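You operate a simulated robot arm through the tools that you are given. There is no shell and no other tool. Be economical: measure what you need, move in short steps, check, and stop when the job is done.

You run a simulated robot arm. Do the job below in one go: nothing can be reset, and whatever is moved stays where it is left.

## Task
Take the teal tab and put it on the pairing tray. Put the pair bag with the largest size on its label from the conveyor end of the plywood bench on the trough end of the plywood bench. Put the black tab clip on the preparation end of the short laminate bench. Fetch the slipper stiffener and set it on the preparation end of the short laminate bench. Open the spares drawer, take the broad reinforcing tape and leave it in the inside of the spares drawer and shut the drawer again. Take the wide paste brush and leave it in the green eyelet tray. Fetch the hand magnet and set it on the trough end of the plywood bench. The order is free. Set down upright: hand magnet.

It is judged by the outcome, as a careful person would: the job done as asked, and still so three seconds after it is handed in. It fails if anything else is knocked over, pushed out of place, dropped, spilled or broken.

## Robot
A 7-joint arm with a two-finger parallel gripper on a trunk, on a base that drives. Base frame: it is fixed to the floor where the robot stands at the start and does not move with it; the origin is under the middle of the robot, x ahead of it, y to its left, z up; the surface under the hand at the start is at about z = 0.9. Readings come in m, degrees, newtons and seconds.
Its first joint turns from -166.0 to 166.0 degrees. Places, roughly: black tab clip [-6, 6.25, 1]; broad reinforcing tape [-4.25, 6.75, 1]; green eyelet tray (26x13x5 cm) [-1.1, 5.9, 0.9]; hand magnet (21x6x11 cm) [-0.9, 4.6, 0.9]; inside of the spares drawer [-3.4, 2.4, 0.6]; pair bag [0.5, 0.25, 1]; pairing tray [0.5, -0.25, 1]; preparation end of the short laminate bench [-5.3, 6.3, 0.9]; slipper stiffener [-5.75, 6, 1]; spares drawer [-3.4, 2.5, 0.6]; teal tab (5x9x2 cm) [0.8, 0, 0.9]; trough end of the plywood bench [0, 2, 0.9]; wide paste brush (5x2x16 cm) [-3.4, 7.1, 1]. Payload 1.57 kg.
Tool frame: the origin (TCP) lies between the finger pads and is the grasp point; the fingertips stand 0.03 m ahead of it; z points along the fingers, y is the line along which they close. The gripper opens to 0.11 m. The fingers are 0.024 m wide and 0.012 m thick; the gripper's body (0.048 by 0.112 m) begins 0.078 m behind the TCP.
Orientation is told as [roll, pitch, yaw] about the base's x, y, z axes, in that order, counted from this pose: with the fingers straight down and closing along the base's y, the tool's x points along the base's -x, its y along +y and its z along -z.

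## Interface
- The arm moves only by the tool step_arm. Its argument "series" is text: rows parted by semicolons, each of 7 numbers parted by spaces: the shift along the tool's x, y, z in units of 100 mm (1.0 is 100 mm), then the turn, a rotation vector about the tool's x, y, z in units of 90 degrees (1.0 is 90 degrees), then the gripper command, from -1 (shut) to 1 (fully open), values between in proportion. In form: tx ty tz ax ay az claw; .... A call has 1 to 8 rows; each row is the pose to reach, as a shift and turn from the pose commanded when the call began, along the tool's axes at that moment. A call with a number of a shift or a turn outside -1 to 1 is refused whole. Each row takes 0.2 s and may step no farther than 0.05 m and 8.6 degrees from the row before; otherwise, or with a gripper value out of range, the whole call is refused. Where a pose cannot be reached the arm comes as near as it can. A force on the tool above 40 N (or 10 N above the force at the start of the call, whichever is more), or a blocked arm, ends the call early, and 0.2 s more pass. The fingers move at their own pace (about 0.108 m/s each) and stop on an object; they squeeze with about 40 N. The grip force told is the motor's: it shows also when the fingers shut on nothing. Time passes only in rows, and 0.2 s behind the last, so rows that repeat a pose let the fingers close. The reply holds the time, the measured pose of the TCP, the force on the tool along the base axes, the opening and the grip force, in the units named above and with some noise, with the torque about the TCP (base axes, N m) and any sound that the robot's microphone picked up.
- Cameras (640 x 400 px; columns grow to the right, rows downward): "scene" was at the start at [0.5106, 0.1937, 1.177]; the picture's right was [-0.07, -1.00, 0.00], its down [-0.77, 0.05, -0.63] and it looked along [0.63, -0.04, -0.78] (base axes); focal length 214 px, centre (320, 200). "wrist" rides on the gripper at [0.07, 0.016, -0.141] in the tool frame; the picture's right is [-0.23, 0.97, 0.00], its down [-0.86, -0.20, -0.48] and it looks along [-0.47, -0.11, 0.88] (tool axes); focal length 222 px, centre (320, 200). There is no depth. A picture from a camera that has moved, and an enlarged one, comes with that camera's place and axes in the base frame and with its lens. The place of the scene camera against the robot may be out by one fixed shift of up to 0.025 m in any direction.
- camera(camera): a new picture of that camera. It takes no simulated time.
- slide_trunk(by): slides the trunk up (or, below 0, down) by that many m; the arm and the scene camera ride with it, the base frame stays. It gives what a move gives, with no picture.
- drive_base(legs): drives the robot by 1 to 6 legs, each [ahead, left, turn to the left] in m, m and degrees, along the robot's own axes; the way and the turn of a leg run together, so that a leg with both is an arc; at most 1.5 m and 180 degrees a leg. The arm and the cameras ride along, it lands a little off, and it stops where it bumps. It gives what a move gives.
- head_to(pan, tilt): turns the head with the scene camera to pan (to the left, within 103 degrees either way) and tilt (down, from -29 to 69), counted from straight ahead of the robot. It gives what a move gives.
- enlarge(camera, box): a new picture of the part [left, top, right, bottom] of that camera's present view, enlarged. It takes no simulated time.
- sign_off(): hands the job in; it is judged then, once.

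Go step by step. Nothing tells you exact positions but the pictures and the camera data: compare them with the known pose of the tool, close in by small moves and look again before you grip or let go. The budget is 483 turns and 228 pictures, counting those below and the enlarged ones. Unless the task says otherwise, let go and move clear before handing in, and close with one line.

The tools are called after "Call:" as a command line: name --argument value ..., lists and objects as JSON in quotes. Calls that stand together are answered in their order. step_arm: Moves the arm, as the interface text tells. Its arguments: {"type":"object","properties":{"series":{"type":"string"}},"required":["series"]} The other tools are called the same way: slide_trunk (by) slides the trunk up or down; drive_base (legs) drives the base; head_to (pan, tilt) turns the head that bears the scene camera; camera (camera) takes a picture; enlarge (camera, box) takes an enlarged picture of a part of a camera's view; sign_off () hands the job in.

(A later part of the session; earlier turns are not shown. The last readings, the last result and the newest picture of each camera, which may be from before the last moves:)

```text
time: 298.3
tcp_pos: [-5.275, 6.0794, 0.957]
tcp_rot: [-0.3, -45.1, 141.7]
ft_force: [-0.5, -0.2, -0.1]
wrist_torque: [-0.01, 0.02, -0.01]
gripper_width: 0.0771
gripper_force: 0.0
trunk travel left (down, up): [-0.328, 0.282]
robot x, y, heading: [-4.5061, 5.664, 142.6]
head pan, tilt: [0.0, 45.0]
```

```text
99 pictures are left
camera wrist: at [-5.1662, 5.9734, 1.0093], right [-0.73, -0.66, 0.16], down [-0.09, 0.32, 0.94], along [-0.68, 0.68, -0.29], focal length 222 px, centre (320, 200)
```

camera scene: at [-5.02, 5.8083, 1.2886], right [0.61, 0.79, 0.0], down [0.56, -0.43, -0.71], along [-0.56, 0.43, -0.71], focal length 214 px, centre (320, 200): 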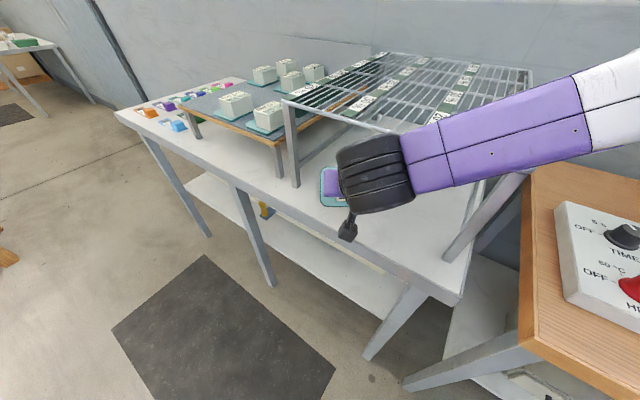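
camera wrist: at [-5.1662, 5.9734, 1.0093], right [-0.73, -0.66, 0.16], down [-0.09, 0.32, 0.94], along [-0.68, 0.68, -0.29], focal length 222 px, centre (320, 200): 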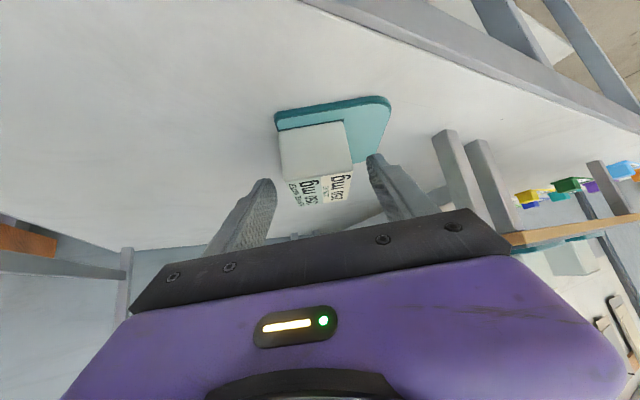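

It's flat on the bench, just inside the rail. I regrip the block with this tilt (now level) and carry it deeper under the rack.

Call:
step_arm --series "0 0 0 0 0 0 -1; 0 0 0 0 0 0 -1; 0 0 0 0 0 0 -1; -0.06 0 -0.06 0 0 0 -1; -0.07 0 -0.07 0 -0.06 0 -1; -0.07 0 -0.07 0 -0.11 0 -1"

Call:
camera --camera "wrist"

```text
time: 299.7
tcp_pos: [-5.2735, 6.0793, 0.9676]
tcp_rot: [-0.3, -55.0, 141.7]
ft_force: [0.9, -0.7, -1.2]
wrist_torque: [0.02, -0.04, 0.01]
gripper_width: 0.0493
gripper_force: 39.7
trunk travel left (down, up): [-0.328, 0.282]
robot x, y, heading: [-4.5026, 5.6622, 142.5]
head pan, tilt: [0.0, 45.0]
```

```text
98 pictures are left
camera wrist: at [-5.161, 5.9692, 0.993], right [-0.71, -0.68, 0.18], down [0.05, 0.22, 0.98], along [-0.71, 0.7, -0.12], focal length 222 px, centre (320, 200)
```

wrist: 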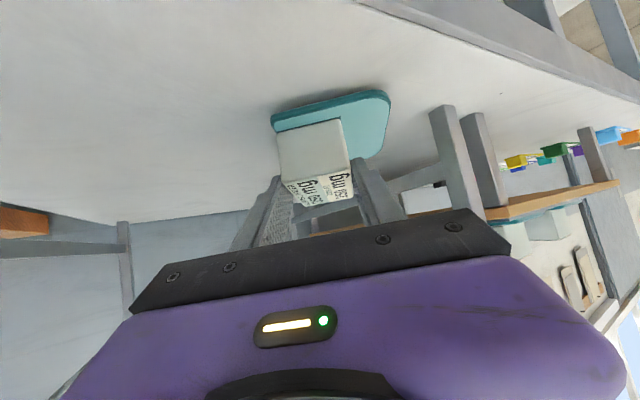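

Call:
step_arm --series "-0.12 -0.14 0.17 0 0 0 -1; -0.24 -0.27 0.34 0 0 0 -1; -0.36 -0.4 0.52 0 0 0 -1; -0.48 -0.54 0.69 0 0 0 -1"

Call:
camera --camera "wrist"

Call:
camera --camera "scene"

```text
time: 300.7
tcp_pos: [-5.3068, 6.1735, 0.9698]
tcp_rot: [-0.3, -55.0, 141.8]
ft_force: [-1.2, -0.1, -2.1]
wrist_torque: [0.01, -0.04, 0.01]
gripper_width: 0.0492
gripper_force: 40.3
trunk travel left (down, up): [-0.328, 0.282]
robot x, y, heading: [-4.5019, 5.6559, 142.3]
head pan, tilt: [0.0, 45.0]
```

```text
97 pictures are left
camera wrist: at [-5.1933, 6.0643, 0.9952], right [-0.71, -0.68, 0.18], down [0.05, 0.22, 0.98], along [-0.71, 0.7, -0.12], focal length 222 px, centre (320, 200)
```

wrist: 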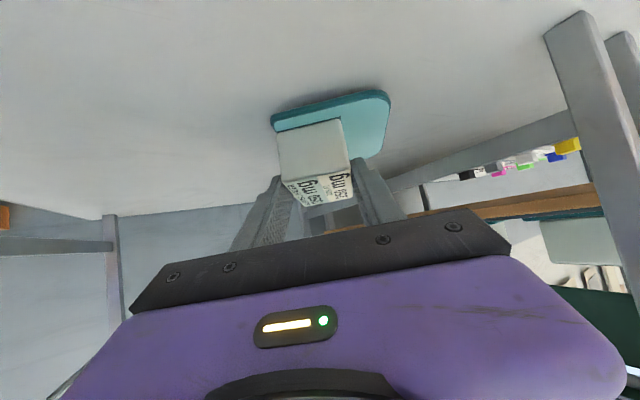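

```text
96 pictures are left
camera scene: at [-5.0202, 5.808, 1.2888], right [0.61, 0.79, 0.0], down [0.56, -0.43, -0.71], along [-0.56, 0.43, -0.71], focal length 214 px, centre (320, 200)
```

scene: 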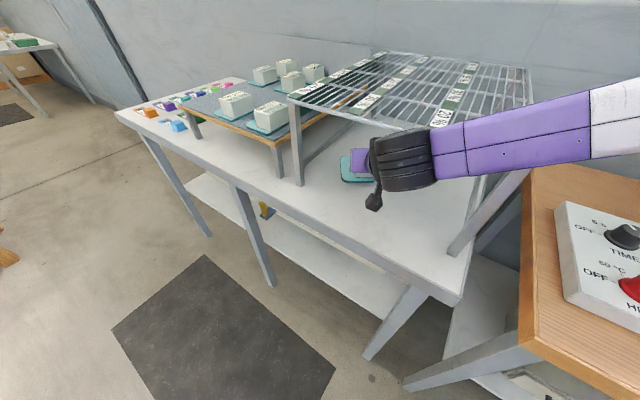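

Well inside. Lower ~1 cm and release, then retreat backward along the tool axis.

Call:
step_arm --series "0.04 0 0.03 0 0 0 -1; 0.08 0 0.06 0 0 0 -1; 0.08 0 0.06 0 0 0 -0.2; 0.08 0 0.06 0 0 0 0.4; 0.08 0 0.06 0 0 0 0.4"

Call:
camera --camera "wrist"

```text
time: 301.9
tcp_pos: [-5.3055, 6.1726, 0.9605]
tcp_rot: [-0.3, -55.0, 141.8]
ft_force: [-0.6, 0.4, 0.1]
wrist_torque: [0.01, 0.0, 0.0]
gripper_width: 0.077
gripper_force: 0.1
trunk travel left (down, up): [-0.328, 0.282]
robot x, y, heading: [-4.5061, 5.655, 142.4]
head pan, tilt: [0.0, 45.0]
```

```text
95 pictures are left
camera wrist: at [-5.1927, 6.0639, 0.9848], right [-0.71, -0.68, 0.18], down [0.05, 0.22, 0.98], along [-0.71, 0.7, -0.12], focal length 222 px, centre (320, 200)
```

wrist: 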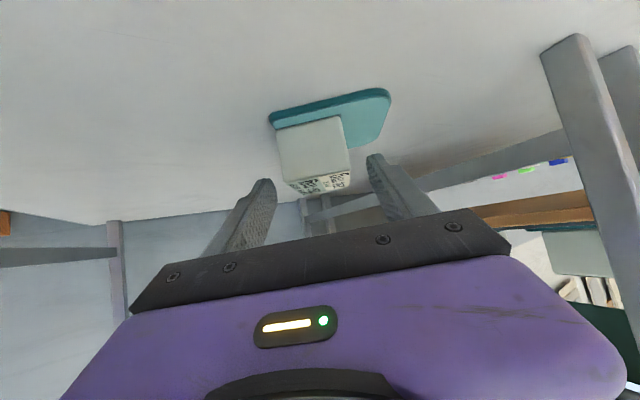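

Call:
step_arm --series "0.02 0 -0.3 0 0 0 0.4; 0.04 0 -0.6 0 0 0 0.4; 0.06 0 -0.95 0 0 0 0.4"

Call:
step_arm --series "0.2 0 -0.3 0 0 0 0.4; 0.4 0 -0.6 0 0 0 0.4; 0.6 0 -0.9 0 0 0 0.4"

Call:
camera --camera "wrist"

```text
time: 302.7
tcp_pos: [-5.243, 6.1224, 1.0054]
tcp_rot: [-0.3, -55.0, 141.6]
ft_force: [-1.0, -0.5, 0.0]
wrist_torque: [-0.02, 0.02, 0.0]
gripper_width: 0.0768
gripper_force: 0.0
trunk travel left (down, up): [-0.328, 0.282]
robot x, y, heading: [-4.505, 5.6542, 142.5]
head pan, tilt: [0.0, 45.0]
```

```text
time: 303.5
tcp_pos: [-5.1711, 6.0591, 1.0097]
tcp_rot: [-0.2, -54.9, 141.7]
ft_force: [-0.3, -0.3, -0.1]
wrist_torque: [0.01, 0.0, 0.03]
gripper_width: 0.0772
gripper_force: 0.1
out of reach, approached as far as the arm can: row 3
trunk travel left (down, up): [-0.328, 0.282]
robot x, y, heading: [-4.5039, 5.657, 142.4]
head pan, tilt: [0.0, 45.0]
```

```text
94 pictures are left
camera wrist: at [-5.0584, 5.9503, 1.0353], right [-0.71, -0.68, 0.18], down [0.04, 0.22, 0.98], along [-0.7, 0.7, -0.12], focal length 222 px, centre (320, 200)
```

wrist: 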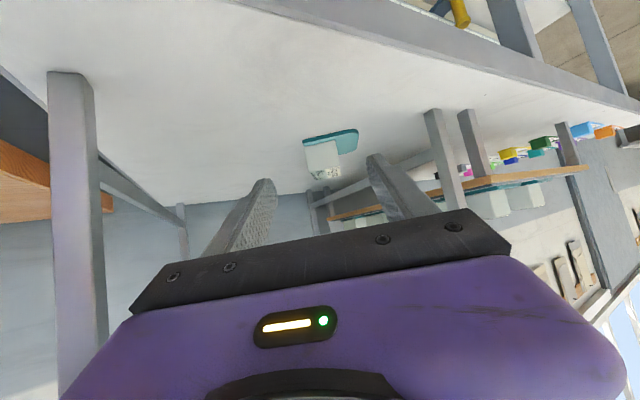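

The stiffener stays put. I drive the base straight back to pull the hand out from under the rack.

Call:
drive_base --legs '[[-0.22, 0, 0]]'

Call:
slide_trunk --by 0.25

Call:
camera --camera "scene"

```text
time: 305.2
tcp_pos: [-4.9978, 5.9238, 1.0106]
tcp_rot: [-0.2, -54.9, 141.8]
ft_force: [-0.9, -0.7, -0.2]
wrist_torque: [0.0, 0.01, 0.0]
gripper_width: 0.077
gripper_force: 0.1
trunk travel left (down, up): [-0.328, 0.282]
robot x, y, heading: [-4.3304, 5.5223, 142.5]
head pan, tilt: [0.0, 45.0]
```

```text
time: 307.8
tcp_pos: [-4.9974, 5.9244, 1.2592]
tcp_rot: [-0.3, -54.8, 141.9]
ft_force: [0.0, -0.1, -0.2]
wrist_torque: [0.01, -0.04, 0.01]
gripper_width: 0.0773
gripper_force: 0.0
trunk travel left (down, up): [-0.578, 0.032]
robot x, y, heading: [-4.3265, 5.5213, 142.2]
head pan, tilt: [0.0, 45.0]
```

```text
93 pictures are left
camera scene: at [-4.8455, 5.6732, 1.5385], right [0.61, 0.79, 0.0], down [0.56, -0.43, -0.71], along [-0.56, 0.43, -0.71], focal length 214 px, centre (320, 200)
```

scene: 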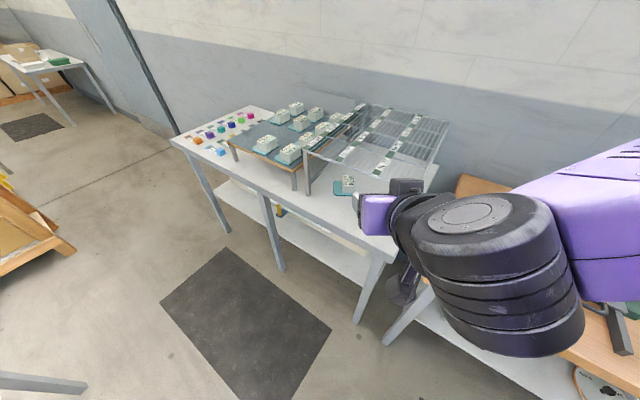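

Stiffener is on the preparation end under the rack. Now for the black clip: straighten the hand, face the bench again and enter the aisle.

Call:
step_arm --series "0 0 0 0 0.09 0 0.4; 0 0 0 0 0.18 0 0.4; 0 0 0 0 0.27 0 0.4; 0 0 0 0 0.36 0 0.4; 0 0 0 0 0.45 0 0.4; 0 0 0 0 0.54 0 0.4; 0 0 0 0 0.61 0 0.4"

Call:
slide_trunk --by 0.03

Call:
drive_base --legs '[[0, 0, -33.5], [0.3, 0, 0]]'

```text
time: 309.4
tcp_pos: [-4.9985, 5.9236, 1.2593]
tcp_rot: [-0.1, 0.1, 141.7]
ft_force: [0.0, -1.1, 0.2]
wrist_torque: [0.05, 0.02, 0.05]
gripper_width: 0.0769
gripper_force: 0.2
trunk travel left (down, up): [-0.578, 0.032]
robot x, y, heading: [-4.33, 5.5211, 142.5]
head pan, tilt: [0.0, 45.0]
```

```text
time: 310.1
tcp_pos: [-4.9974, 5.9237, 1.2893]
tcp_rot: [-0.1, 0.0, 141.7]
ft_force: [-0.1, -0.9, -0.5]
wrist_torque: [-0.02, 0.01, -0.01]
gripper_width: 0.0771
gripper_force: 0.1
trunk travel left (down, up): [-0.608, 0.002]
robot x, y, heading: [-4.327, 5.5233, 142.5]
head pan, tilt: [0.0, 45.0]
```

```text
time: 313.8
tcp_pos: [-4.7614, 6.5098, 1.29]
tcp_rot: [-0.1, 0.0, 108.1]
ft_force: [-0.6, 0.3, 0.6]
wrist_torque: [0.01, -0.01, 0.04]
gripper_width: 0.0772
gripper_force: 0.0
trunk travel left (down, up): [-0.608, 0.002]
robot x, y, heading: [-4.4222, 5.8068, 108.9]
head pan, tilt: [0.0, 45.0]
```

Call:
drive_base --legs '[[0, 0.65, -0.1], [0, 0.65, 0]]'

Call:
camera --camera "wrist"

Call:
camera --camera "scene"

```text
time: 320.7
tcp_pos: [-5.9906, 6.0918, 1.2894]
tcp_rot: [-0.1, 0.0, 107.4]
ft_force: [0.1, 0.1, -0.8]
wrist_torque: [-0.02, -0.01, 0.0]
gripper_width: 0.077
gripper_force: 0.0
trunk travel left (down, up): [-0.608, 0.002]
robot x, y, heading: [-5.6604, 5.385, 108.2]
head pan, tilt: [0.0, 45.0]
```

```text
92 pictures are left
camera wrist: at [-5.9839, 6.0204, 1.4321], right [-1.0, -0.08, 0.0], down [-0.07, 0.87, 0.48], along [-0.03, 0.48, -0.88], focal length 222 px, centre (320, 200)
```

wrist: 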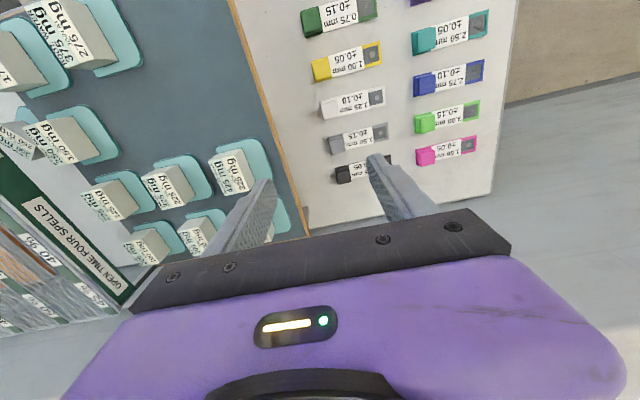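

```text
91 pictures are left
camera scene: at [-6.0031, 5.8025, 1.5686], right [0.95, 0.31, 0.0], down [0.22, -0.67, -0.71], along [-0.22, 0.67, -0.71], focal length 214 px, centre (320, 200)
```

scene: 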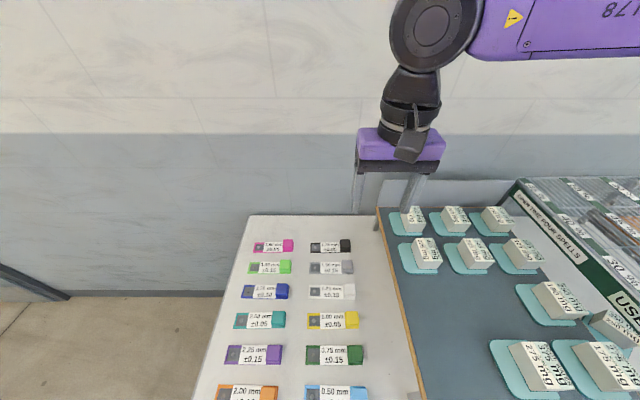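

The black clip's knob is at about (−6.05, 6.22). I rotate the hand so the fingers close across the clip's narrow width.

Call:
step_arm --series "0 0 0 0 0 0.09 0.4; 0 0 0 0 0 0.18 0.4; 0 0 0 0 0 0.27 0.4; 0 0 0 0 0 0.36 0.4; 0 0 0 0 0 0.45 0.4; 0 0 0 0 0 0.54 0.4; 0 0 0 0 0 0.63 0.4; 0 0 0 0 0 0.72 0.4"

Call:
step_arm --series "0 0 0 0 0 0.09 0.1; 0 0 0 0 0 0.18 0.1; 0 0 0 0 0 0.26 0.1"

```text
time: 322.5
tcp_pos: [-5.991, 6.0928, 1.2895]
tcp_rot: [0.0, 0.0, 42.6]
ft_force: [-0.2, 0.3, -0.5]
wrist_torque: [0.0, 0.0, 0.03]
gripper_width: 0.0767
gripper_force: 0.0
trunk travel left (down, up): [-0.608, 0.002]
robot x, y, heading: [-5.6626, 5.3827, 108.3]
head pan, tilt: [0.0, 45.0]
```

```text
time: 323.3
tcp_pos: [-5.9884, 6.0934, 1.2891]
tcp_rot: [0.1, -0.2, 19.1]
ft_force: [0.3, -0.1, -0.3]
wrist_torque: [-0.01, 0.02, 0.02]
gripper_width: 0.0607
gripper_force: 0.0
trunk travel left (down, up): [-0.608, 0.002]
robot x, y, heading: [-5.6582, 5.3836, 108.3]
head pan, tilt: [0.0, 45.0]
```

Call:
step_arm --series "0.05 0.3 0 0 0 0 0.1; 0.1 0.6 0 0 0 0 0.1; 0.2 0.95 0 0 0 0 0.1"

Call:
step_arm --series "0.02 0.44 0 0 0 0 0.1; 0.02 0.44 0 0 0 0 0.1"

Call:
camera --camera "wrist"

```text
time: 324.1
tcp_pos: [-6.0398, 6.1776, 1.2885]
tcp_rot: [0.1, -0.2, 19.2]
ft_force: [0.3, -0.1, -0.2]
wrist_torque: [0.01, 0.03, 0.0]
gripper_width: 0.0605
gripper_force: 0.0
trunk travel left (down, up): [-0.608, 0.002]
robot x, y, heading: [-5.6634, 5.3854, 108.3]
head pan, tilt: [0.0, 45.0]
```

```text
time: 324.7
tcp_pos: [-6.0565, 6.2163, 1.2879]
tcp_rot: [-0.1, -0.2, 19.3]
ft_force: [0.2, -0.2, 0.0]
wrist_torque: [0.04, 0.03, 0.0]
gripper_width: 0.0602
gripper_force: 0.1
trunk travel left (down, up): [-0.608, 0.002]
robot x, y, heading: [-5.658, 5.3825, 108.4]
head pan, tilt: [0.0, 45.0]
```

```text
90 pictures are left
camera wrist: at [-6.1254, 6.2093, 1.4311], right [-0.11, 0.99, 0.0], down [0.87, 0.09, 0.48], along [0.48, 0.05, -0.88], focal length 222 px, centre (320, 200)
```

wrist: 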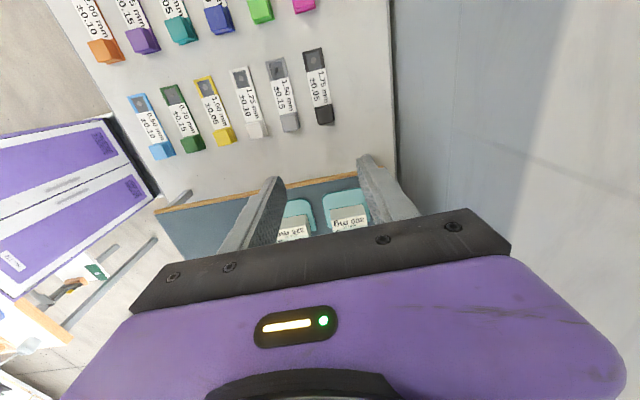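

Call:
step_arm --series "0 0.07 0 0 0 0.04 0.1; 0 0.07 0 0 0 0.04 0.1"

Call:
slide_trunk --by -0.25

Call:
camera --camera "wrist"

Call:
camera --camera "scene"

```text
time: 325.3
tcp_pos: [-6.0574, 6.2242, 1.2887]
tcp_rot: [0.1, -0.3, 15.6]
ft_force: [0.1, 0.2, -0.2]
wrist_torque: [0.03, 0.03, 0.0]
gripper_width: 0.0609
gripper_force: 0.1
trunk travel left (down, up): [-0.608, 0.002]
robot x, y, heading: [-5.6589, 5.3833, 108.1]
head pan, tilt: [0.0, 45.0]
```

```text
time: 327.8
tcp_pos: [-6.0584, 6.2241, 1.0398]
tcp_rot: [0.1, -0.1, 15.6]
ft_force: [0.2, -0.2, -0.6]
wrist_torque: [0.02, 0.03, -0.02]
gripper_width: 0.0606
gripper_force: 0.1
trunk travel left (down, up): [-0.358, 0.252]
robot x, y, heading: [-5.6645, 5.3832, 108.4]
head pan, tilt: [0.0, 45.0]
```

```text
89 pictures are left
camera wrist: at [-6.1282, 6.2199, 1.1818], right [-0.04, 1.0, 0.0], down [0.88, 0.04, 0.48], along [0.48, 0.02, -0.88], focal length 222 px, centre (320, 200)
```

wrist: 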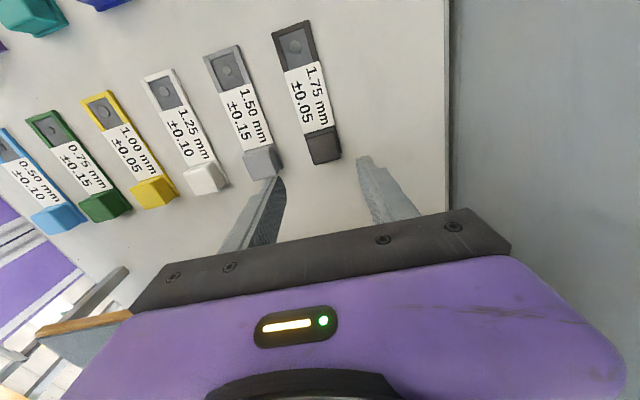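

```text
88 pictures are left
camera scene: at [-6.0032, 5.8025, 1.3186], right [0.95, 0.31, 0.0], down [0.22, -0.67, -0.71], along [-0.22, 0.67, -0.71], focal length 214 px, centre (320, 200)
```

scene: 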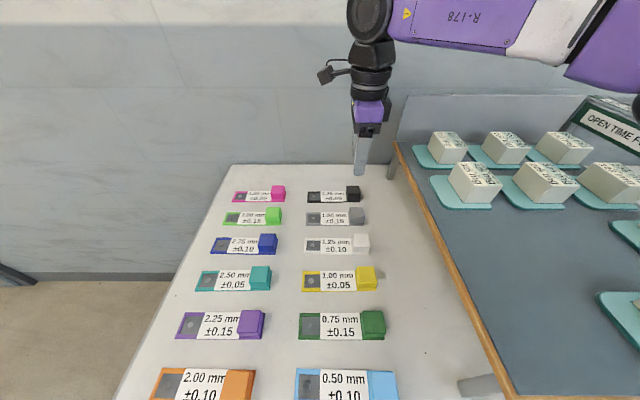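

Aligned over the knob. Lower and grip.

Call:
step_arm --series "0 0 0.3 0 0 0 0.05; 0 0 0.6 0 0 0 0.05; 0 0 0.8 0 0 0 0.05"

Call:
camera --camera "wrist"

```text
time: 328.6
tcp_pos: [-6.0561, 6.2237, 0.9596]
tcp_rot: [-0.1, -0.1, 15.6]
ft_force: [0.9, -0.1, 0.4]
wrist_torque: [0.01, -0.02, -0.02]
gripper_width: 0.0577
gripper_force: 0.1
trunk travel left (down, up): [-0.358, 0.252]
robot x, y, heading: [-5.6641, 5.3832, 108.1]
head pan, tilt: [0.0, 45.0]
```

```text
87 pictures are left
camera wrist: at [-6.127, 6.2206, 1.1021], right [-0.04, 1.0, 0.0], down [0.88, 0.04, 0.48], along [0.48, 0.02, -0.88], focal length 222 px, centre (320, 200)
```

wrist: 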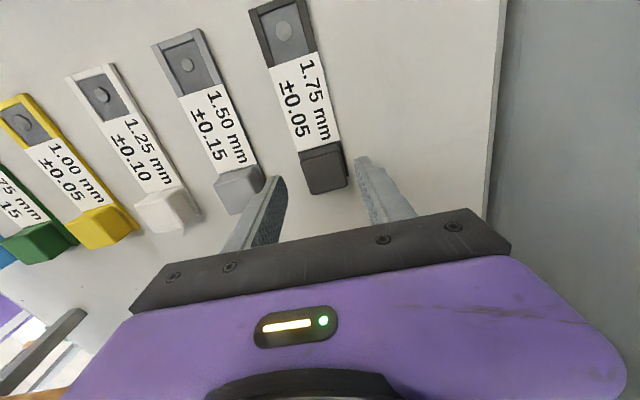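

Call:
step_arm --series "0 0.03 0.1 0 0 0 0.05; 0 0.03 0.19 0 0 0 0.05; 0 0.03 0.19 0 0 0 -1; 0 0.03 0.19 0 0 0 -1; 0 0.03 0.19 0 0 0 -1"

Call:
step_arm --series "0 0 -0.1 0 0 0 -1; 0 0 -0.4 0 0 0 -1; 0 0 -0.7 0 0 0 -1; 0 0 -1 0 0 0 -1"

Call:
camera --camera "wrist"

Call:
camera --camera "scene"

```text
time: 329.8
tcp_pos: [-6.0575, 6.2267, 0.9404]
tcp_rot: [0.0, -0.2, 15.7]
ft_force: [0.5, -0.2, -0.8]
wrist_torque: [-0.01, -0.01, -0.02]
gripper_width: 0.0327
gripper_force: 40.2
trunk travel left (down, up): [-0.358, 0.252]
robot x, y, heading: [-5.6632, 5.3805, 108.4]
head pan, tilt: [0.0, 45.0]
```

```text
time: 330.8
tcp_pos: [-6.0567, 6.2245, 1.0405]
tcp_rot: [0.0, -0.1, 15.7]
ft_force: [-0.3, 0.0, -1.2]
wrist_torque: [0.0, -0.01, -0.01]
gripper_width: 0.0327
gripper_force: 40.4
trunk travel left (down, up): [-0.358, 0.252]
robot x, y, heading: [-5.6598, 5.3844, 108.2]
head pan, tilt: [0.0, 45.0]
```

```text
86 pictures are left
camera wrist: at [-6.1279, 6.2218, 1.1831], right [-0.04, 1.0, 0.0], down [0.88, 0.04, 0.48], along [0.48, 0.02, -0.88], focal length 222 px, centre (320, 200)
```

wrist: 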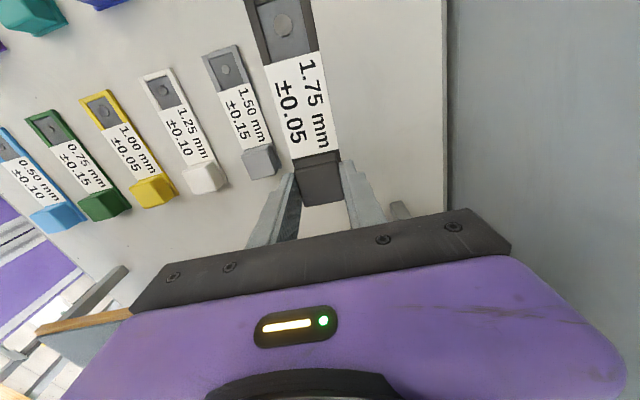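

```text
85 pictures are left
camera scene: at [-6.0032, 5.8027, 1.3184], right [0.95, 0.31, 0.0], down [0.22, -0.67, -0.71], along [-0.22, 0.67, -0.71], focal length 214 px, centre (320, 200)
```

scene: 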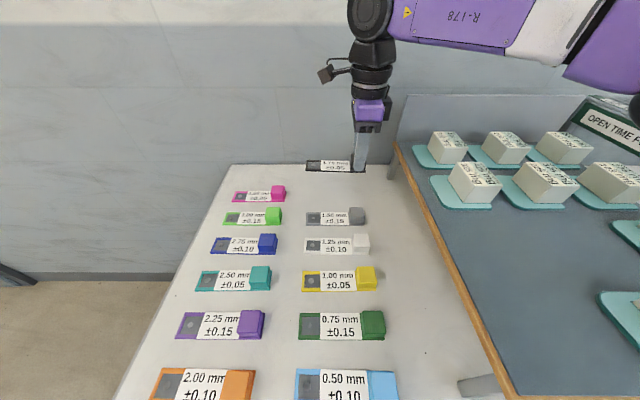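

Clip held. Raise to full height, pull the hand in and rotate it forward before driving.

Call:
slide_trunk --by 0.25

Call:
step_arm --series "0 -0.12 0 0 0 -0.09 -1; 0 -0.24 0 0 0 -0.18 -1; 0 -0.36 0 0 0 -0.27 -1; 0 -0.48 0 0 0 -0.36 -1; 0 -0.6 0 0 0 -0.45 -1; 0 -0.72 0 0 0 -0.54 -1; 0 -0.84 0 0 0 -0.63 -1; 0 -0.96 0 0 0 -0.72 -1"

Call:
step_arm --series "0.1 0 0 0 0 -0.09 -1; 0.2 0 0 0 0 -0.18 -1; 0.3 0 0 0 0 -0.27 -1; 0.4 0 0 0 0 -0.31 -1"

```text
time: 333.4
tcp_pos: [-6.057, 6.2261, 1.2898]
tcp_rot: [0.0, -0.2, 15.7]
ft_force: [0.2, -0.4, -0.3]
wrist_torque: [0.03, 0.0, 0.01]
gripper_width: 0.0327
gripper_force: 39.3
trunk travel left (down, up): [-0.608, 0.002]
robot x, y, heading: [-5.6593, 5.3834, 108.3]
head pan, tilt: [0.0, 45.0]
```

```text
time: 335.2
tcp_pos: [-6.0313, 6.1334, 1.2914]
tcp_rot: [-0.1, -0.1, 80.6]
ft_force: [-0.6, 0.1, -0.1]
wrist_torque: [0.02, -0.01, 0.04]
gripper_width: 0.0328
gripper_force: 40.3
trunk travel left (down, up): [-0.608, 0.002]
robot x, y, heading: [-5.6626, 5.3829, 108.5]
head pan, tilt: [0.0, 45.0]
```

```text
time: 336.2
tcp_pos: [-6.037, 6.0942, 1.2907]
tcp_rot: [-0.1, 0.1, 108.4]
ft_force: [0.1, -0.1, -0.3]
wrist_torque: [0.01, -0.01, -0.02]
gripper_width: 0.0326
gripper_force: 40.3
trunk travel left (down, up): [-0.608, 0.002]
robot x, y, heading: [-5.6637, 5.3862, 108.0]
head pan, tilt: [0.0, 45.0]
```

Call:
drive_base --legs '[[0, -0.65, 0.4], [0, -0.62, 0], [-0.13, 0, 0], [0, 0, 33.5]]'

Call:
camera --camera "scene"

```text
time: 345.4
tcp_pos: [-5.1241, 6.0476, 1.2898]
tcp_rot: [-0.2, 0.0, 142.5]
ft_force: [-0.4, -0.1, -1.0]
wrist_torque: [0.02, 0.05, 0.01]
gripper_width: 0.0325
gripper_force: 39.9
trunk travel left (down, up): [-0.608, 0.002]
robot x, y, heading: [-4.4155, 5.6735, 142.4]
head pan, tilt: [0.0, 45.0]
```

```text
84 pictures are left
camera scene: at [-4.9311, 5.8211, 1.5685], right [0.61, 0.79, 0.0], down [0.56, -0.43, -0.71], along [-0.56, 0.43, -0.71], focal length 214 px, centre (320, 200)
```

scene: 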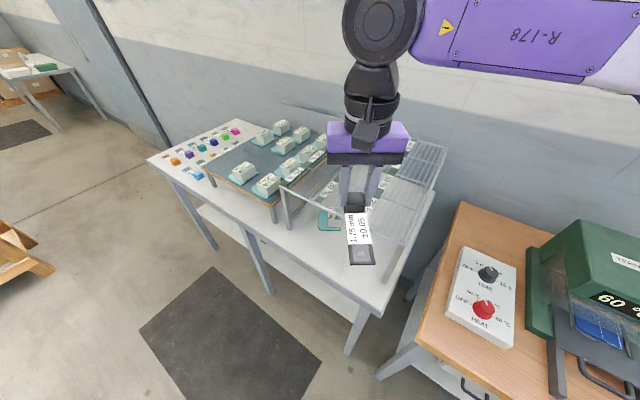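

Call:
step_arm --series "0.3 0 0 0 0 0 -1; 0.6 0 0 0 -0.09 0 -1; 0.6 0 0 0 -0.18 0 -1; 0.6 0 0 0 -0.27 0 -1; 0.6 0 0 0 -0.36 0 -1; 0.6 0 0 0 -0.45 0 -1; 0.6 0 0 0 -0.52 0 -1"

Call:
slide_trunk --by -0.21

Call:
camera --camera "wrist"

```text
time: 347.0
tcp_pos: [-5.0772, 6.0119, 1.2911]
tcp_rot: [-0.3, -46.8, 142.5]
ft_force: [0.4, -0.2, -0.9]
wrist_torque: [-0.01, -0.02, 0.0]
gripper_width: 0.0331
gripper_force: 39.8
trunk travel left (down, up): [-0.608, 0.002]
robot x, y, heading: [-4.4129, 5.6684, 142.4]
head pan, tilt: [0.0, 45.0]
```

```text
time: 349.3
tcp_pos: [-5.0765, 6.0117, 1.0811]
tcp_rot: [-0.3, -46.8, 142.5]
ft_force: [0.6, -0.7, 0.1]
wrist_torque: [0.01, 0.02, -0.01]
gripper_width: 0.0326
gripper_force: 39.6
trunk travel left (down, up): [-0.398, 0.212]
robot x, y, heading: [-4.4089, 5.6711, 142.5]
head pan, tilt: [0.0, 45.0]
```

```text
83 pictures are left
camera wrist: at [-4.9666, 5.9064, 1.1281], right [-0.72, -0.68, 0.16], down [-0.07, 0.3, 0.95], along [-0.69, 0.67, -0.26], focal length 222 px, centre (320, 200)
```

wrist: 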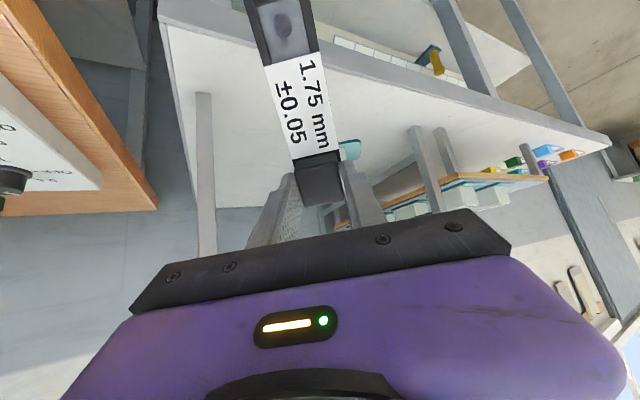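

I lower to just above bench level, then slide in to the right of the stiffener.

Call:
slide_trunk --by -0.07

Call:
step_arm --series "-0.2 -0.15 0.2 0 0 0 -1; -0.4 -0.3 0.42 0 0 0 -1; -0.6 -0.45 0.64 0 0 0 -1"

Call:
camera --camera "wrist"

```text
time: 350.3
tcp_pos: [-5.0763, 6.0107, 1.0106]
tcp_rot: [-0.3, -46.7, 142.5]
ft_force: [0.1, 0.4, 0.0]
wrist_torque: [-0.02, 0.01, 0.0]
gripper_width: 0.0329
gripper_force: 40.4
trunk travel left (down, up): [-0.328, 0.282]
robot x, y, heading: [-4.4164, 5.6699, 142.4]
head pan, tilt: [0.0, 45.0]
```

```text
time: 351.1
tcp_pos: [-5.1206, 6.1, 1.0101]
tcp_rot: [-0.3, -46.8, 142.7]
ft_force: [0.0, 0.2, 1.6]
wrist_torque: [-0.04, -0.03, -0.05]
gripper_width: 0.0329
gripper_force: 39.4
trunk travel left (down, up): [-0.328, 0.282]
robot x, y, heading: [-4.4147, 5.6725, 142.1]
head pan, tilt: [0.0, 45.0]
```

```text
82 pictures are left
camera wrist: at [-5.0098, 5.9952, 1.0569], right [-0.72, -0.68, 0.16], down [-0.07, 0.3, 0.95], along [-0.69, 0.67, -0.26], focal length 222 px, centre (320, 200)
```

wrist: 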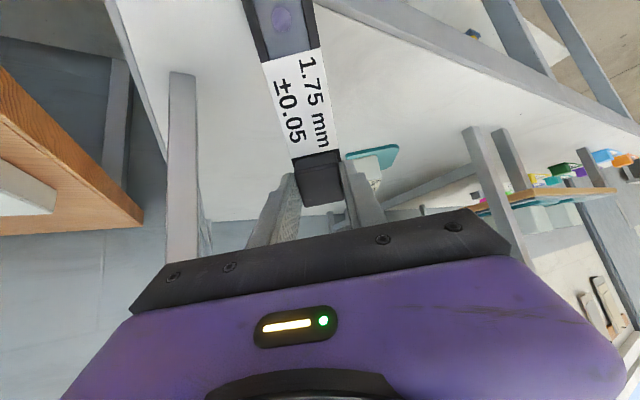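

Call:
step_arm --series "0 0.1 0 0 0 0 -1; 0 0.2 0 0 0 0 -1; -0.2 0.2 0.22 0 0 0 -1; -0.41 0.2 0.44 0 0 0 -1"

Call:
camera --camera "wrist"

Call:
camera --camera "scene"

```text
time: 352.1
tcp_pos: [-5.1819, 6.1213, 1.0095]
tcp_rot: [-0.4, -46.7, 142.7]
ft_force: [1.6, -1.7, 4.5]
wrist_torque: [-0.39, -0.33, 0.01]
gripper_width: 0.0327
gripper_force: 39.7
trunk travel left (down, up): [-0.328, 0.282]
robot x, y, heading: [-4.4171, 5.6697, 142.5]
head pan, tilt: [0.0, 45.0]
```

```text
81 pictures are left
camera wrist: at [-5.0703, 6.0169, 1.0569], right [-0.72, -0.68, 0.16], down [-0.07, 0.3, 0.95], along [-0.69, 0.67, -0.26], focal length 222 px, centre (320, 200)
```

wrist: 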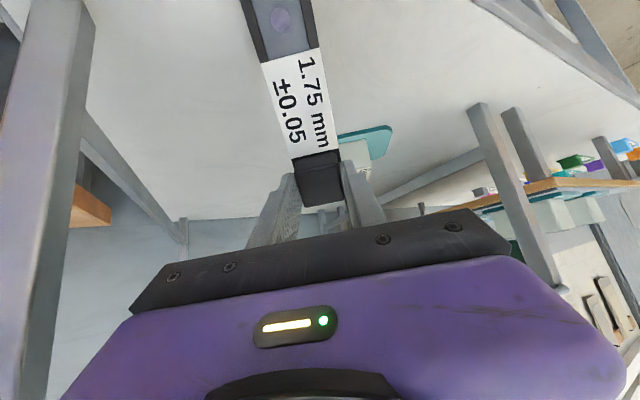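

```text
80 pictures are left
camera scene: at [-4.931, 5.8209, 1.2887], right [0.61, 0.79, 0.0], down [0.56, -0.43, -0.71], along [-0.56, 0.43, -0.71], focal length 214 px, centre (320, 200)
```

scene: 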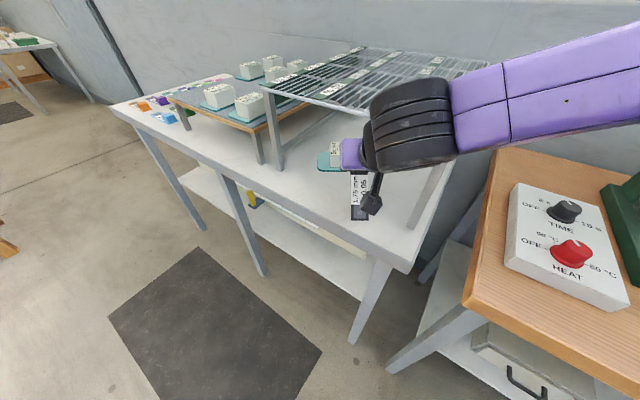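

The clip's tail already touches the bench. I move down and forward in small steps so the clip levels itself in the grip.

Call:
step_arm --series "-0.02 0 0.1 0 0 0 -1; -0.04 0 0.2 0 0 0 -1; -0.06 0 0.3 0 0 0 -1"

Call:
camera --camera "wrist"

```text
time: 352.9
tcp_pos: [-5.1999, 6.1369, 0.9933]
tcp_rot: [-0.4, -46.7, 142.6]
ft_force: [4.1, -1.8, 10.9]
wrist_torque: [-0.67, -0.92, 0.07]
gripper_width: 0.0331
gripper_force: 40.1
trunk travel left (down, up): [-0.328, 0.282]
robot x, y, heading: [-4.4179, 5.6675, 142.4]
head pan, tilt: [0.0, 45.0]
```

```text
79 pictures are left
camera wrist: at [-5.0894, 6.0323, 1.0414], right [-0.72, -0.68, 0.16], down [-0.07, 0.3, 0.95], along [-0.69, 0.67, -0.26], focal length 222 px, centre (320, 200)
```

wrist: 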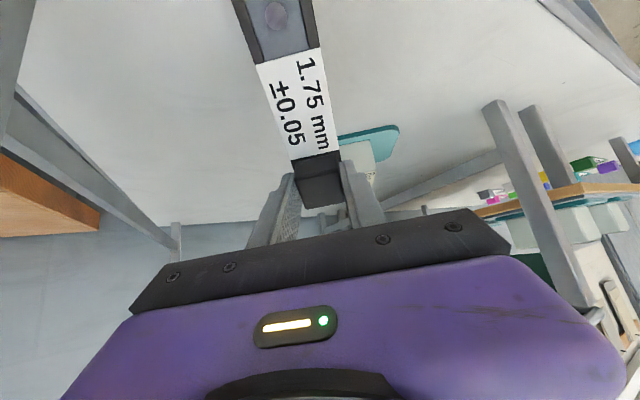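

Call:
step_arm --series "0.05 -0.03 0.08 0 0 0 -1; 0.11 -0.06 0.17 0 0 0 -1; 0.17 -0.08 0.24 0 0 0 -1"

Call:
camera --camera "wrist"

```text
time: 353.7
tcp_pos: [-5.1998, 6.147, 0.9652]
tcp_rot: [-0.5, -46.7, 142.7]
ft_force: [-3.7, 2.3, 10.5]
wrist_torque: [-0.57, -0.61, -0.14]
gripper_width: 0.0328
gripper_force: 39.3
trunk travel left (down, up): [-0.328, 0.282]
robot x, y, heading: [-4.4139, 5.6709, 142.2]
head pan, tilt: [0.0, 45.0]
```

```text
78 pictures are left
camera wrist: at [-5.0889, 6.0423, 1.0129], right [-0.72, -0.68, 0.16], down [-0.07, 0.3, 0.95], along [-0.69, 0.67, -0.26], focal length 222 px, centre (320, 200)
```

wrist: 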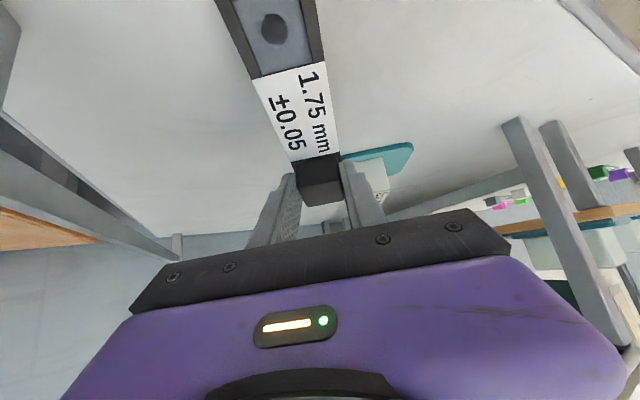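

Call:
step_arm --series "0.05 -0.02 0.05 0 0 0 -1; 0.11 -0.05 0.11 0 0 0 -1"

Call:
camera --camera "wrist"

```text
time: 354.3
tcp_pos: [-5.1972, 6.1497, 0.9501]
tcp_rot: [-0.3, -46.6, 142.7]
ft_force: [-3.1, -0.9, 9.4]
wrist_torque: [-0.69, -0.71, -0.28]
gripper_width: 0.0327
gripper_force: 39.2
trunk travel left (down, up): [-0.328, 0.282]
robot x, y, heading: [-4.4134, 5.6713, 142.5]
head pan, tilt: [0.0, 45.0]
```

```text
77 pictures are left
camera wrist: at [-5.0864, 6.0457, 0.9977], right [-0.72, -0.68, 0.16], down [-0.07, 0.3, 0.95], along [-0.69, 0.67, -0.26], focal length 222 px, centre (320, 200)
```

wrist: 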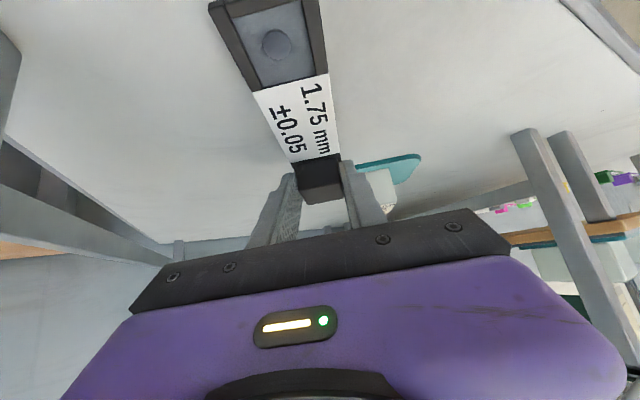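

Nearly flat. I tilt the tool a bit more and slide it ~5 cm deeper, parallel to the stiffener.

Call:
step_arm --series "-0.02 0 -0.02 0 -0.05 0 -1; -0.02 0 -0.02 0 -0.11 0 -1; -0.12 -0.1 0.08 0 -0.11 0 -1; -0.21 -0.19 0.18 0 -0.11 0 -1; -0.31 -0.27 0.29 0 -0.11 0 -1"

Call:
camera --camera "wrist"

```text
time: 355.5
tcp_pos: [-5.2139, 6.1982, 0.9523]
tcp_rot: [-0.4, -56.6, 142.8]
ft_force: [-0.8, -0.2, -0.2]
wrist_torque: [0.01, -0.01, -0.02]
gripper_width: 0.0329
gripper_force: 39.9
trunk travel left (down, up): [-0.328, 0.282]
robot x, y, heading: [-4.4158, 5.6679, 142.5]
head pan, tilt: [0.0, 45.0]
```

```text
76 pictures are left
camera wrist: at [-5.0985, 6.09, 0.9737], right [-0.69, -0.7, 0.19], down [0.06, 0.2, 0.98], along [-0.72, 0.69, -0.09], focal length 222 px, centre (320, 200)
```

wrist: 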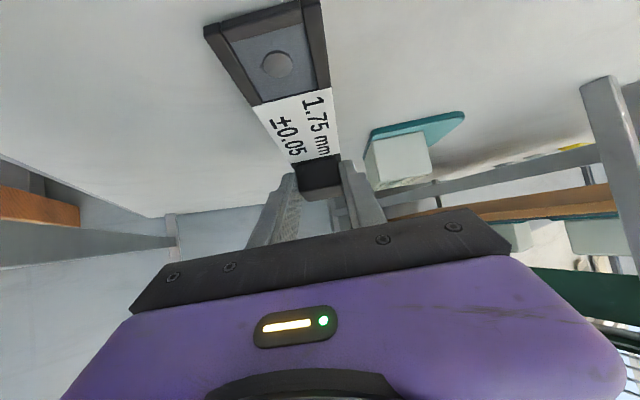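

Clip level and deep enough. Lower a few mm and open.

Call:
step_arm --series "0.04 0 0.03 0 0 0 -1; 0.06 0 0.04 0 0 0 -1; 0.06 0 0.04 0 0 0 -0.2; 0.06 0 0.04 0 0 0 0; 0.06 0 0.04 0 0 0 0"

Call:
camera --camera "wrist"

```text
time: 356.7
tcp_pos: [-5.2146, 6.1976, 0.9456]
tcp_rot: [-0.4, -56.6, 142.8]
ft_force: [0.5, 0.3, -0.3]
wrist_torque: [0.02, -0.05, -0.03]
gripper_width: 0.0553
gripper_force: 0.0
trunk travel left (down, up): [-0.328, 0.282]
robot x, y, heading: [-4.4138, 5.6738, 142.3]
head pan, tilt: [0.0, 45.0]
```

```text
75 pictures are left
camera wrist: at [-5.0984, 6.0903, 0.967], right [-0.69, -0.7, 0.19], down [0.06, 0.2, 0.98], along [-0.72, 0.69, -0.09], focal length 222 px, centre (320, 200)
```

wrist: 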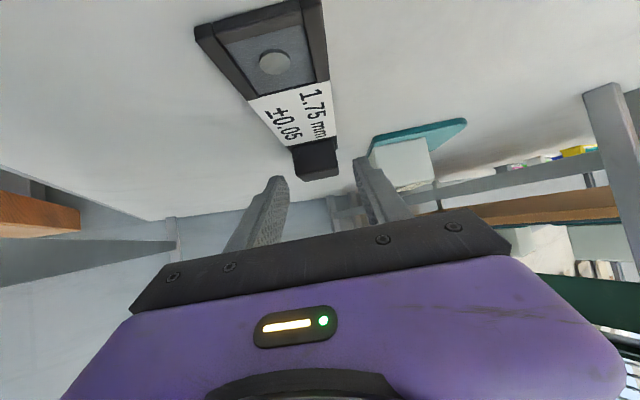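

Call:
step_arm --series "0 0 -0.3 0 0 0 0; 0.02 0 -0.6 0 0 0 0; 0.04 0 -0.95 0 0 0 0"

Call:
drive_base --legs '[[-0.3, 0, 0]]'

Call:
camera --camera "wrist"

Call:
camera --camera "scene"

```text
time: 357.5
tcp_pos: [-5.1487, 6.1484, 0.9949]
tcp_rot: [-0.4, -56.6, 142.7]
ft_force: [-0.5, -0.1, 0.0]
wrist_torque: [0.01, 0.03, -0.01]
gripper_width: 0.0549
gripper_force: 0.1
trunk travel left (down, up): [-0.328, 0.282]
robot x, y, heading: [-4.4171, 5.6742, 142.1]
head pan, tilt: [0.0, 45.0]
```

```text
time: 359.6
tcp_pos: [-4.9101, 5.9665, 0.995]
tcp_rot: [-0.3, -56.6, 142.6]
ft_force: [0.8, 0.0, -0.1]
wrist_torque: [0.0, -0.01, -0.01]
gripper_width: 0.0549
gripper_force: 0.0
trunk travel left (down, up): [-0.328, 0.282]
robot x, y, heading: [-4.1769, 5.4868, 142.4]
head pan, tilt: [0.0, 45.0]
```

```text
74 pictures are left
camera wrist: at [-4.7953, 5.8576, 1.016], right [-0.69, -0.69, 0.19], down [0.06, 0.2, 0.98], along [-0.72, 0.69, -0.09], focal length 222 px, centre (320, 200)
```

wrist: 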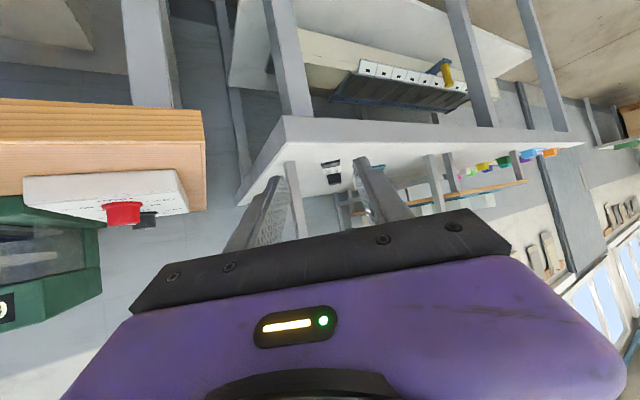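

```text
73 pictures are left
camera scene: at [-4.6927, 5.6381, 1.2886], right [0.61, 0.79, 0.0], down [0.56, -0.43, -0.71], along [-0.56, 0.43, -0.71], focal length 214 px, centre (320, 200)
```

scene: 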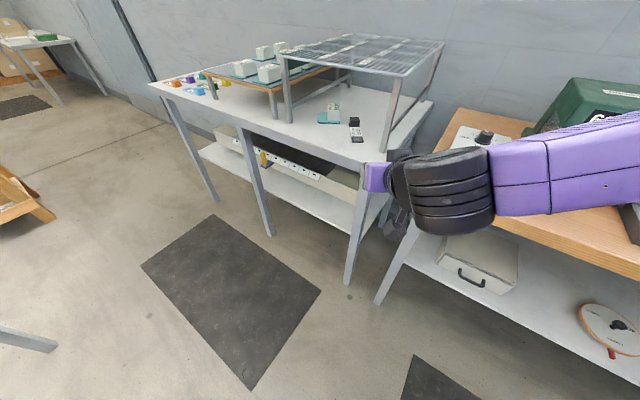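

Stiffener and clip are both on the preparation end. Now the tape: straighten the hand, raise, and move to the wooden bench's left half.

Call:
slide_trunk --by 0.25

Call:
step_arm --series "0 0 0 0 0.09 0 0.4; 0 0 0 0 0.18 0 0.4; 0 0 0 0 0.27 0 0.4; 0 0 0 0 0.36 0 0.4; 0 0 0 0 0.45 0 0.4; 0 0 0 0 0.54 0 0.4; 0 0 0 0 0.63 0 0.4"

Call:
drive_base --legs '[[0, 0, -33.5], [0.2, -0.3, 0]]'

Call:
camera --camera "scene"

```text
time: 362.2
tcp_pos: [-4.91, 5.9663, 1.2454]
tcp_rot: [-0.5, -56.6, 142.6]
ft_force: [-0.4, 0.4, 0.2]
wrist_torque: [0.02, 0.01, 0.0]
gripper_width: 0.055
gripper_force: 0.1
trunk travel left (down, up): [-0.578, 0.032]
robot x, y, heading: [-4.1749, 5.487, 142.4]
head pan, tilt: [0.0, 45.0]
```

```text
time: 363.8
tcp_pos: [-4.9104, 5.9653, 1.2451]
tcp_rot: [-0.3, 0.2, 142.3]
ft_force: [0.0, 0.2, -0.4]
wrist_torque: [-0.01, 0.04, 0.02]
gripper_width: 0.077
gripper_force: 0.0
trunk travel left (down, up): [-0.578, 0.032]
robot x, y, heading: [-4.1728, 5.4831, 142.3]
head pan, tilt: [0.0, 45.0]
```

```text
time: 367.7
tcp_pos: [-4.3049, 6.58, 1.2457]
tcp_rot: [-0.2, 0.1, 108.8]
ft_force: [0.5, -0.7, -0.1]
wrist_torque: [0.0, 0.0, -0.02]
gripper_width: 0.0768
gripper_force: 0.0
trunk travel left (down, up): [-0.578, 0.032]
robot x, y, heading: [-3.9574, 5.7777, 108.9]
head pan, tilt: [0.0, 45.0]
```

```text
72 pictures are left
camera scene: at [-4.3022, 6.1906, 1.5386], right [0.95, 0.32, 0.0], down [0.23, -0.67, -0.71], along [-0.23, 0.67, -0.71], focal length 214 px, centre (320, 200)
```

scene: 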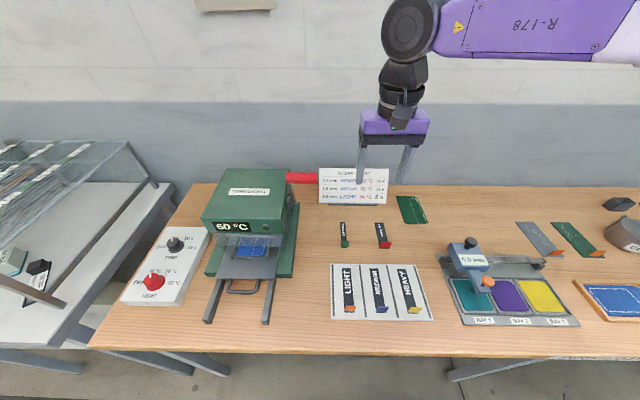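

Call:
enlarge --camera "scene" --box '[310, 180, 450, 330]'

Call:
enlarge --camera "scene" --box '[500, 200, 640, 330]'

```text
2.67 times, centred on (380, 255) of scene
camera zoom: at [-4.3022, 6.1906, 1.5386], right [0.95, 0.32, 0.0], down [0.23, -0.67, -0.71], along [-0.23, 0.67, -0.71], focal length 572 px, centre (160, 53)
```

zoom: 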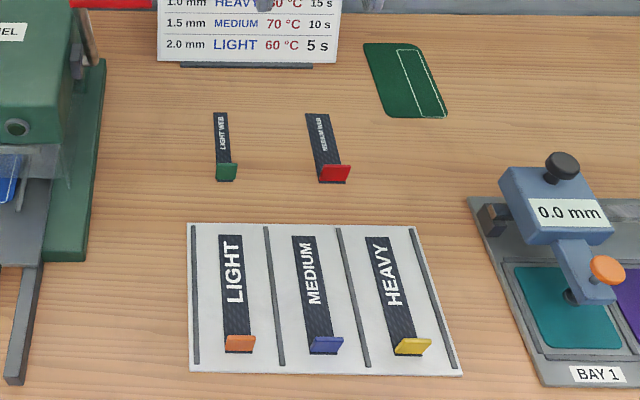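

```text
3.08 times, centred on (570, 265) of scene
camera zoom: at [-4.3022, 6.1906, 1.5386], right [0.95, 0.32, 0.0], down [0.23, -0.67, -0.71], along [-0.23, 0.67, -0.71], focal length 660 px, centre (-449, 0)
```

zoom: 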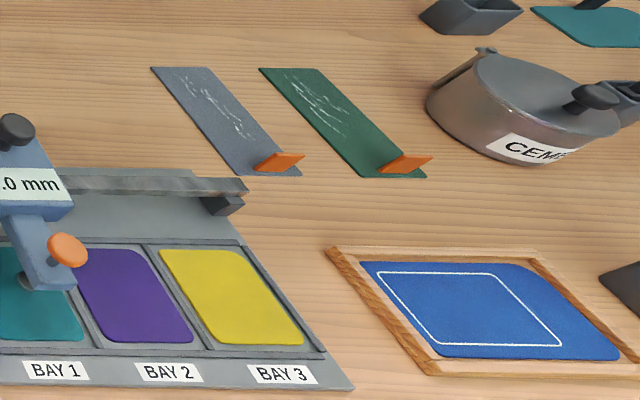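

Call:
enlarge --camera "scene" --box '[330, 215, 400, 255]'

```text
9.14 times, centred on (365, 235) of scene
camera zoom: at [-4.3022, 6.1906, 1.5386], right [0.95, 0.32, 0.0], down [0.23, -0.67, -0.71], along [-0.23, 0.67, -0.71], focal length 1961 px, centre (-91, -120)
```

zoom: 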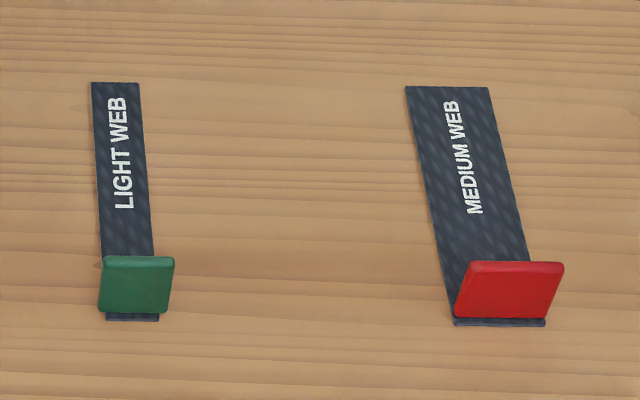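

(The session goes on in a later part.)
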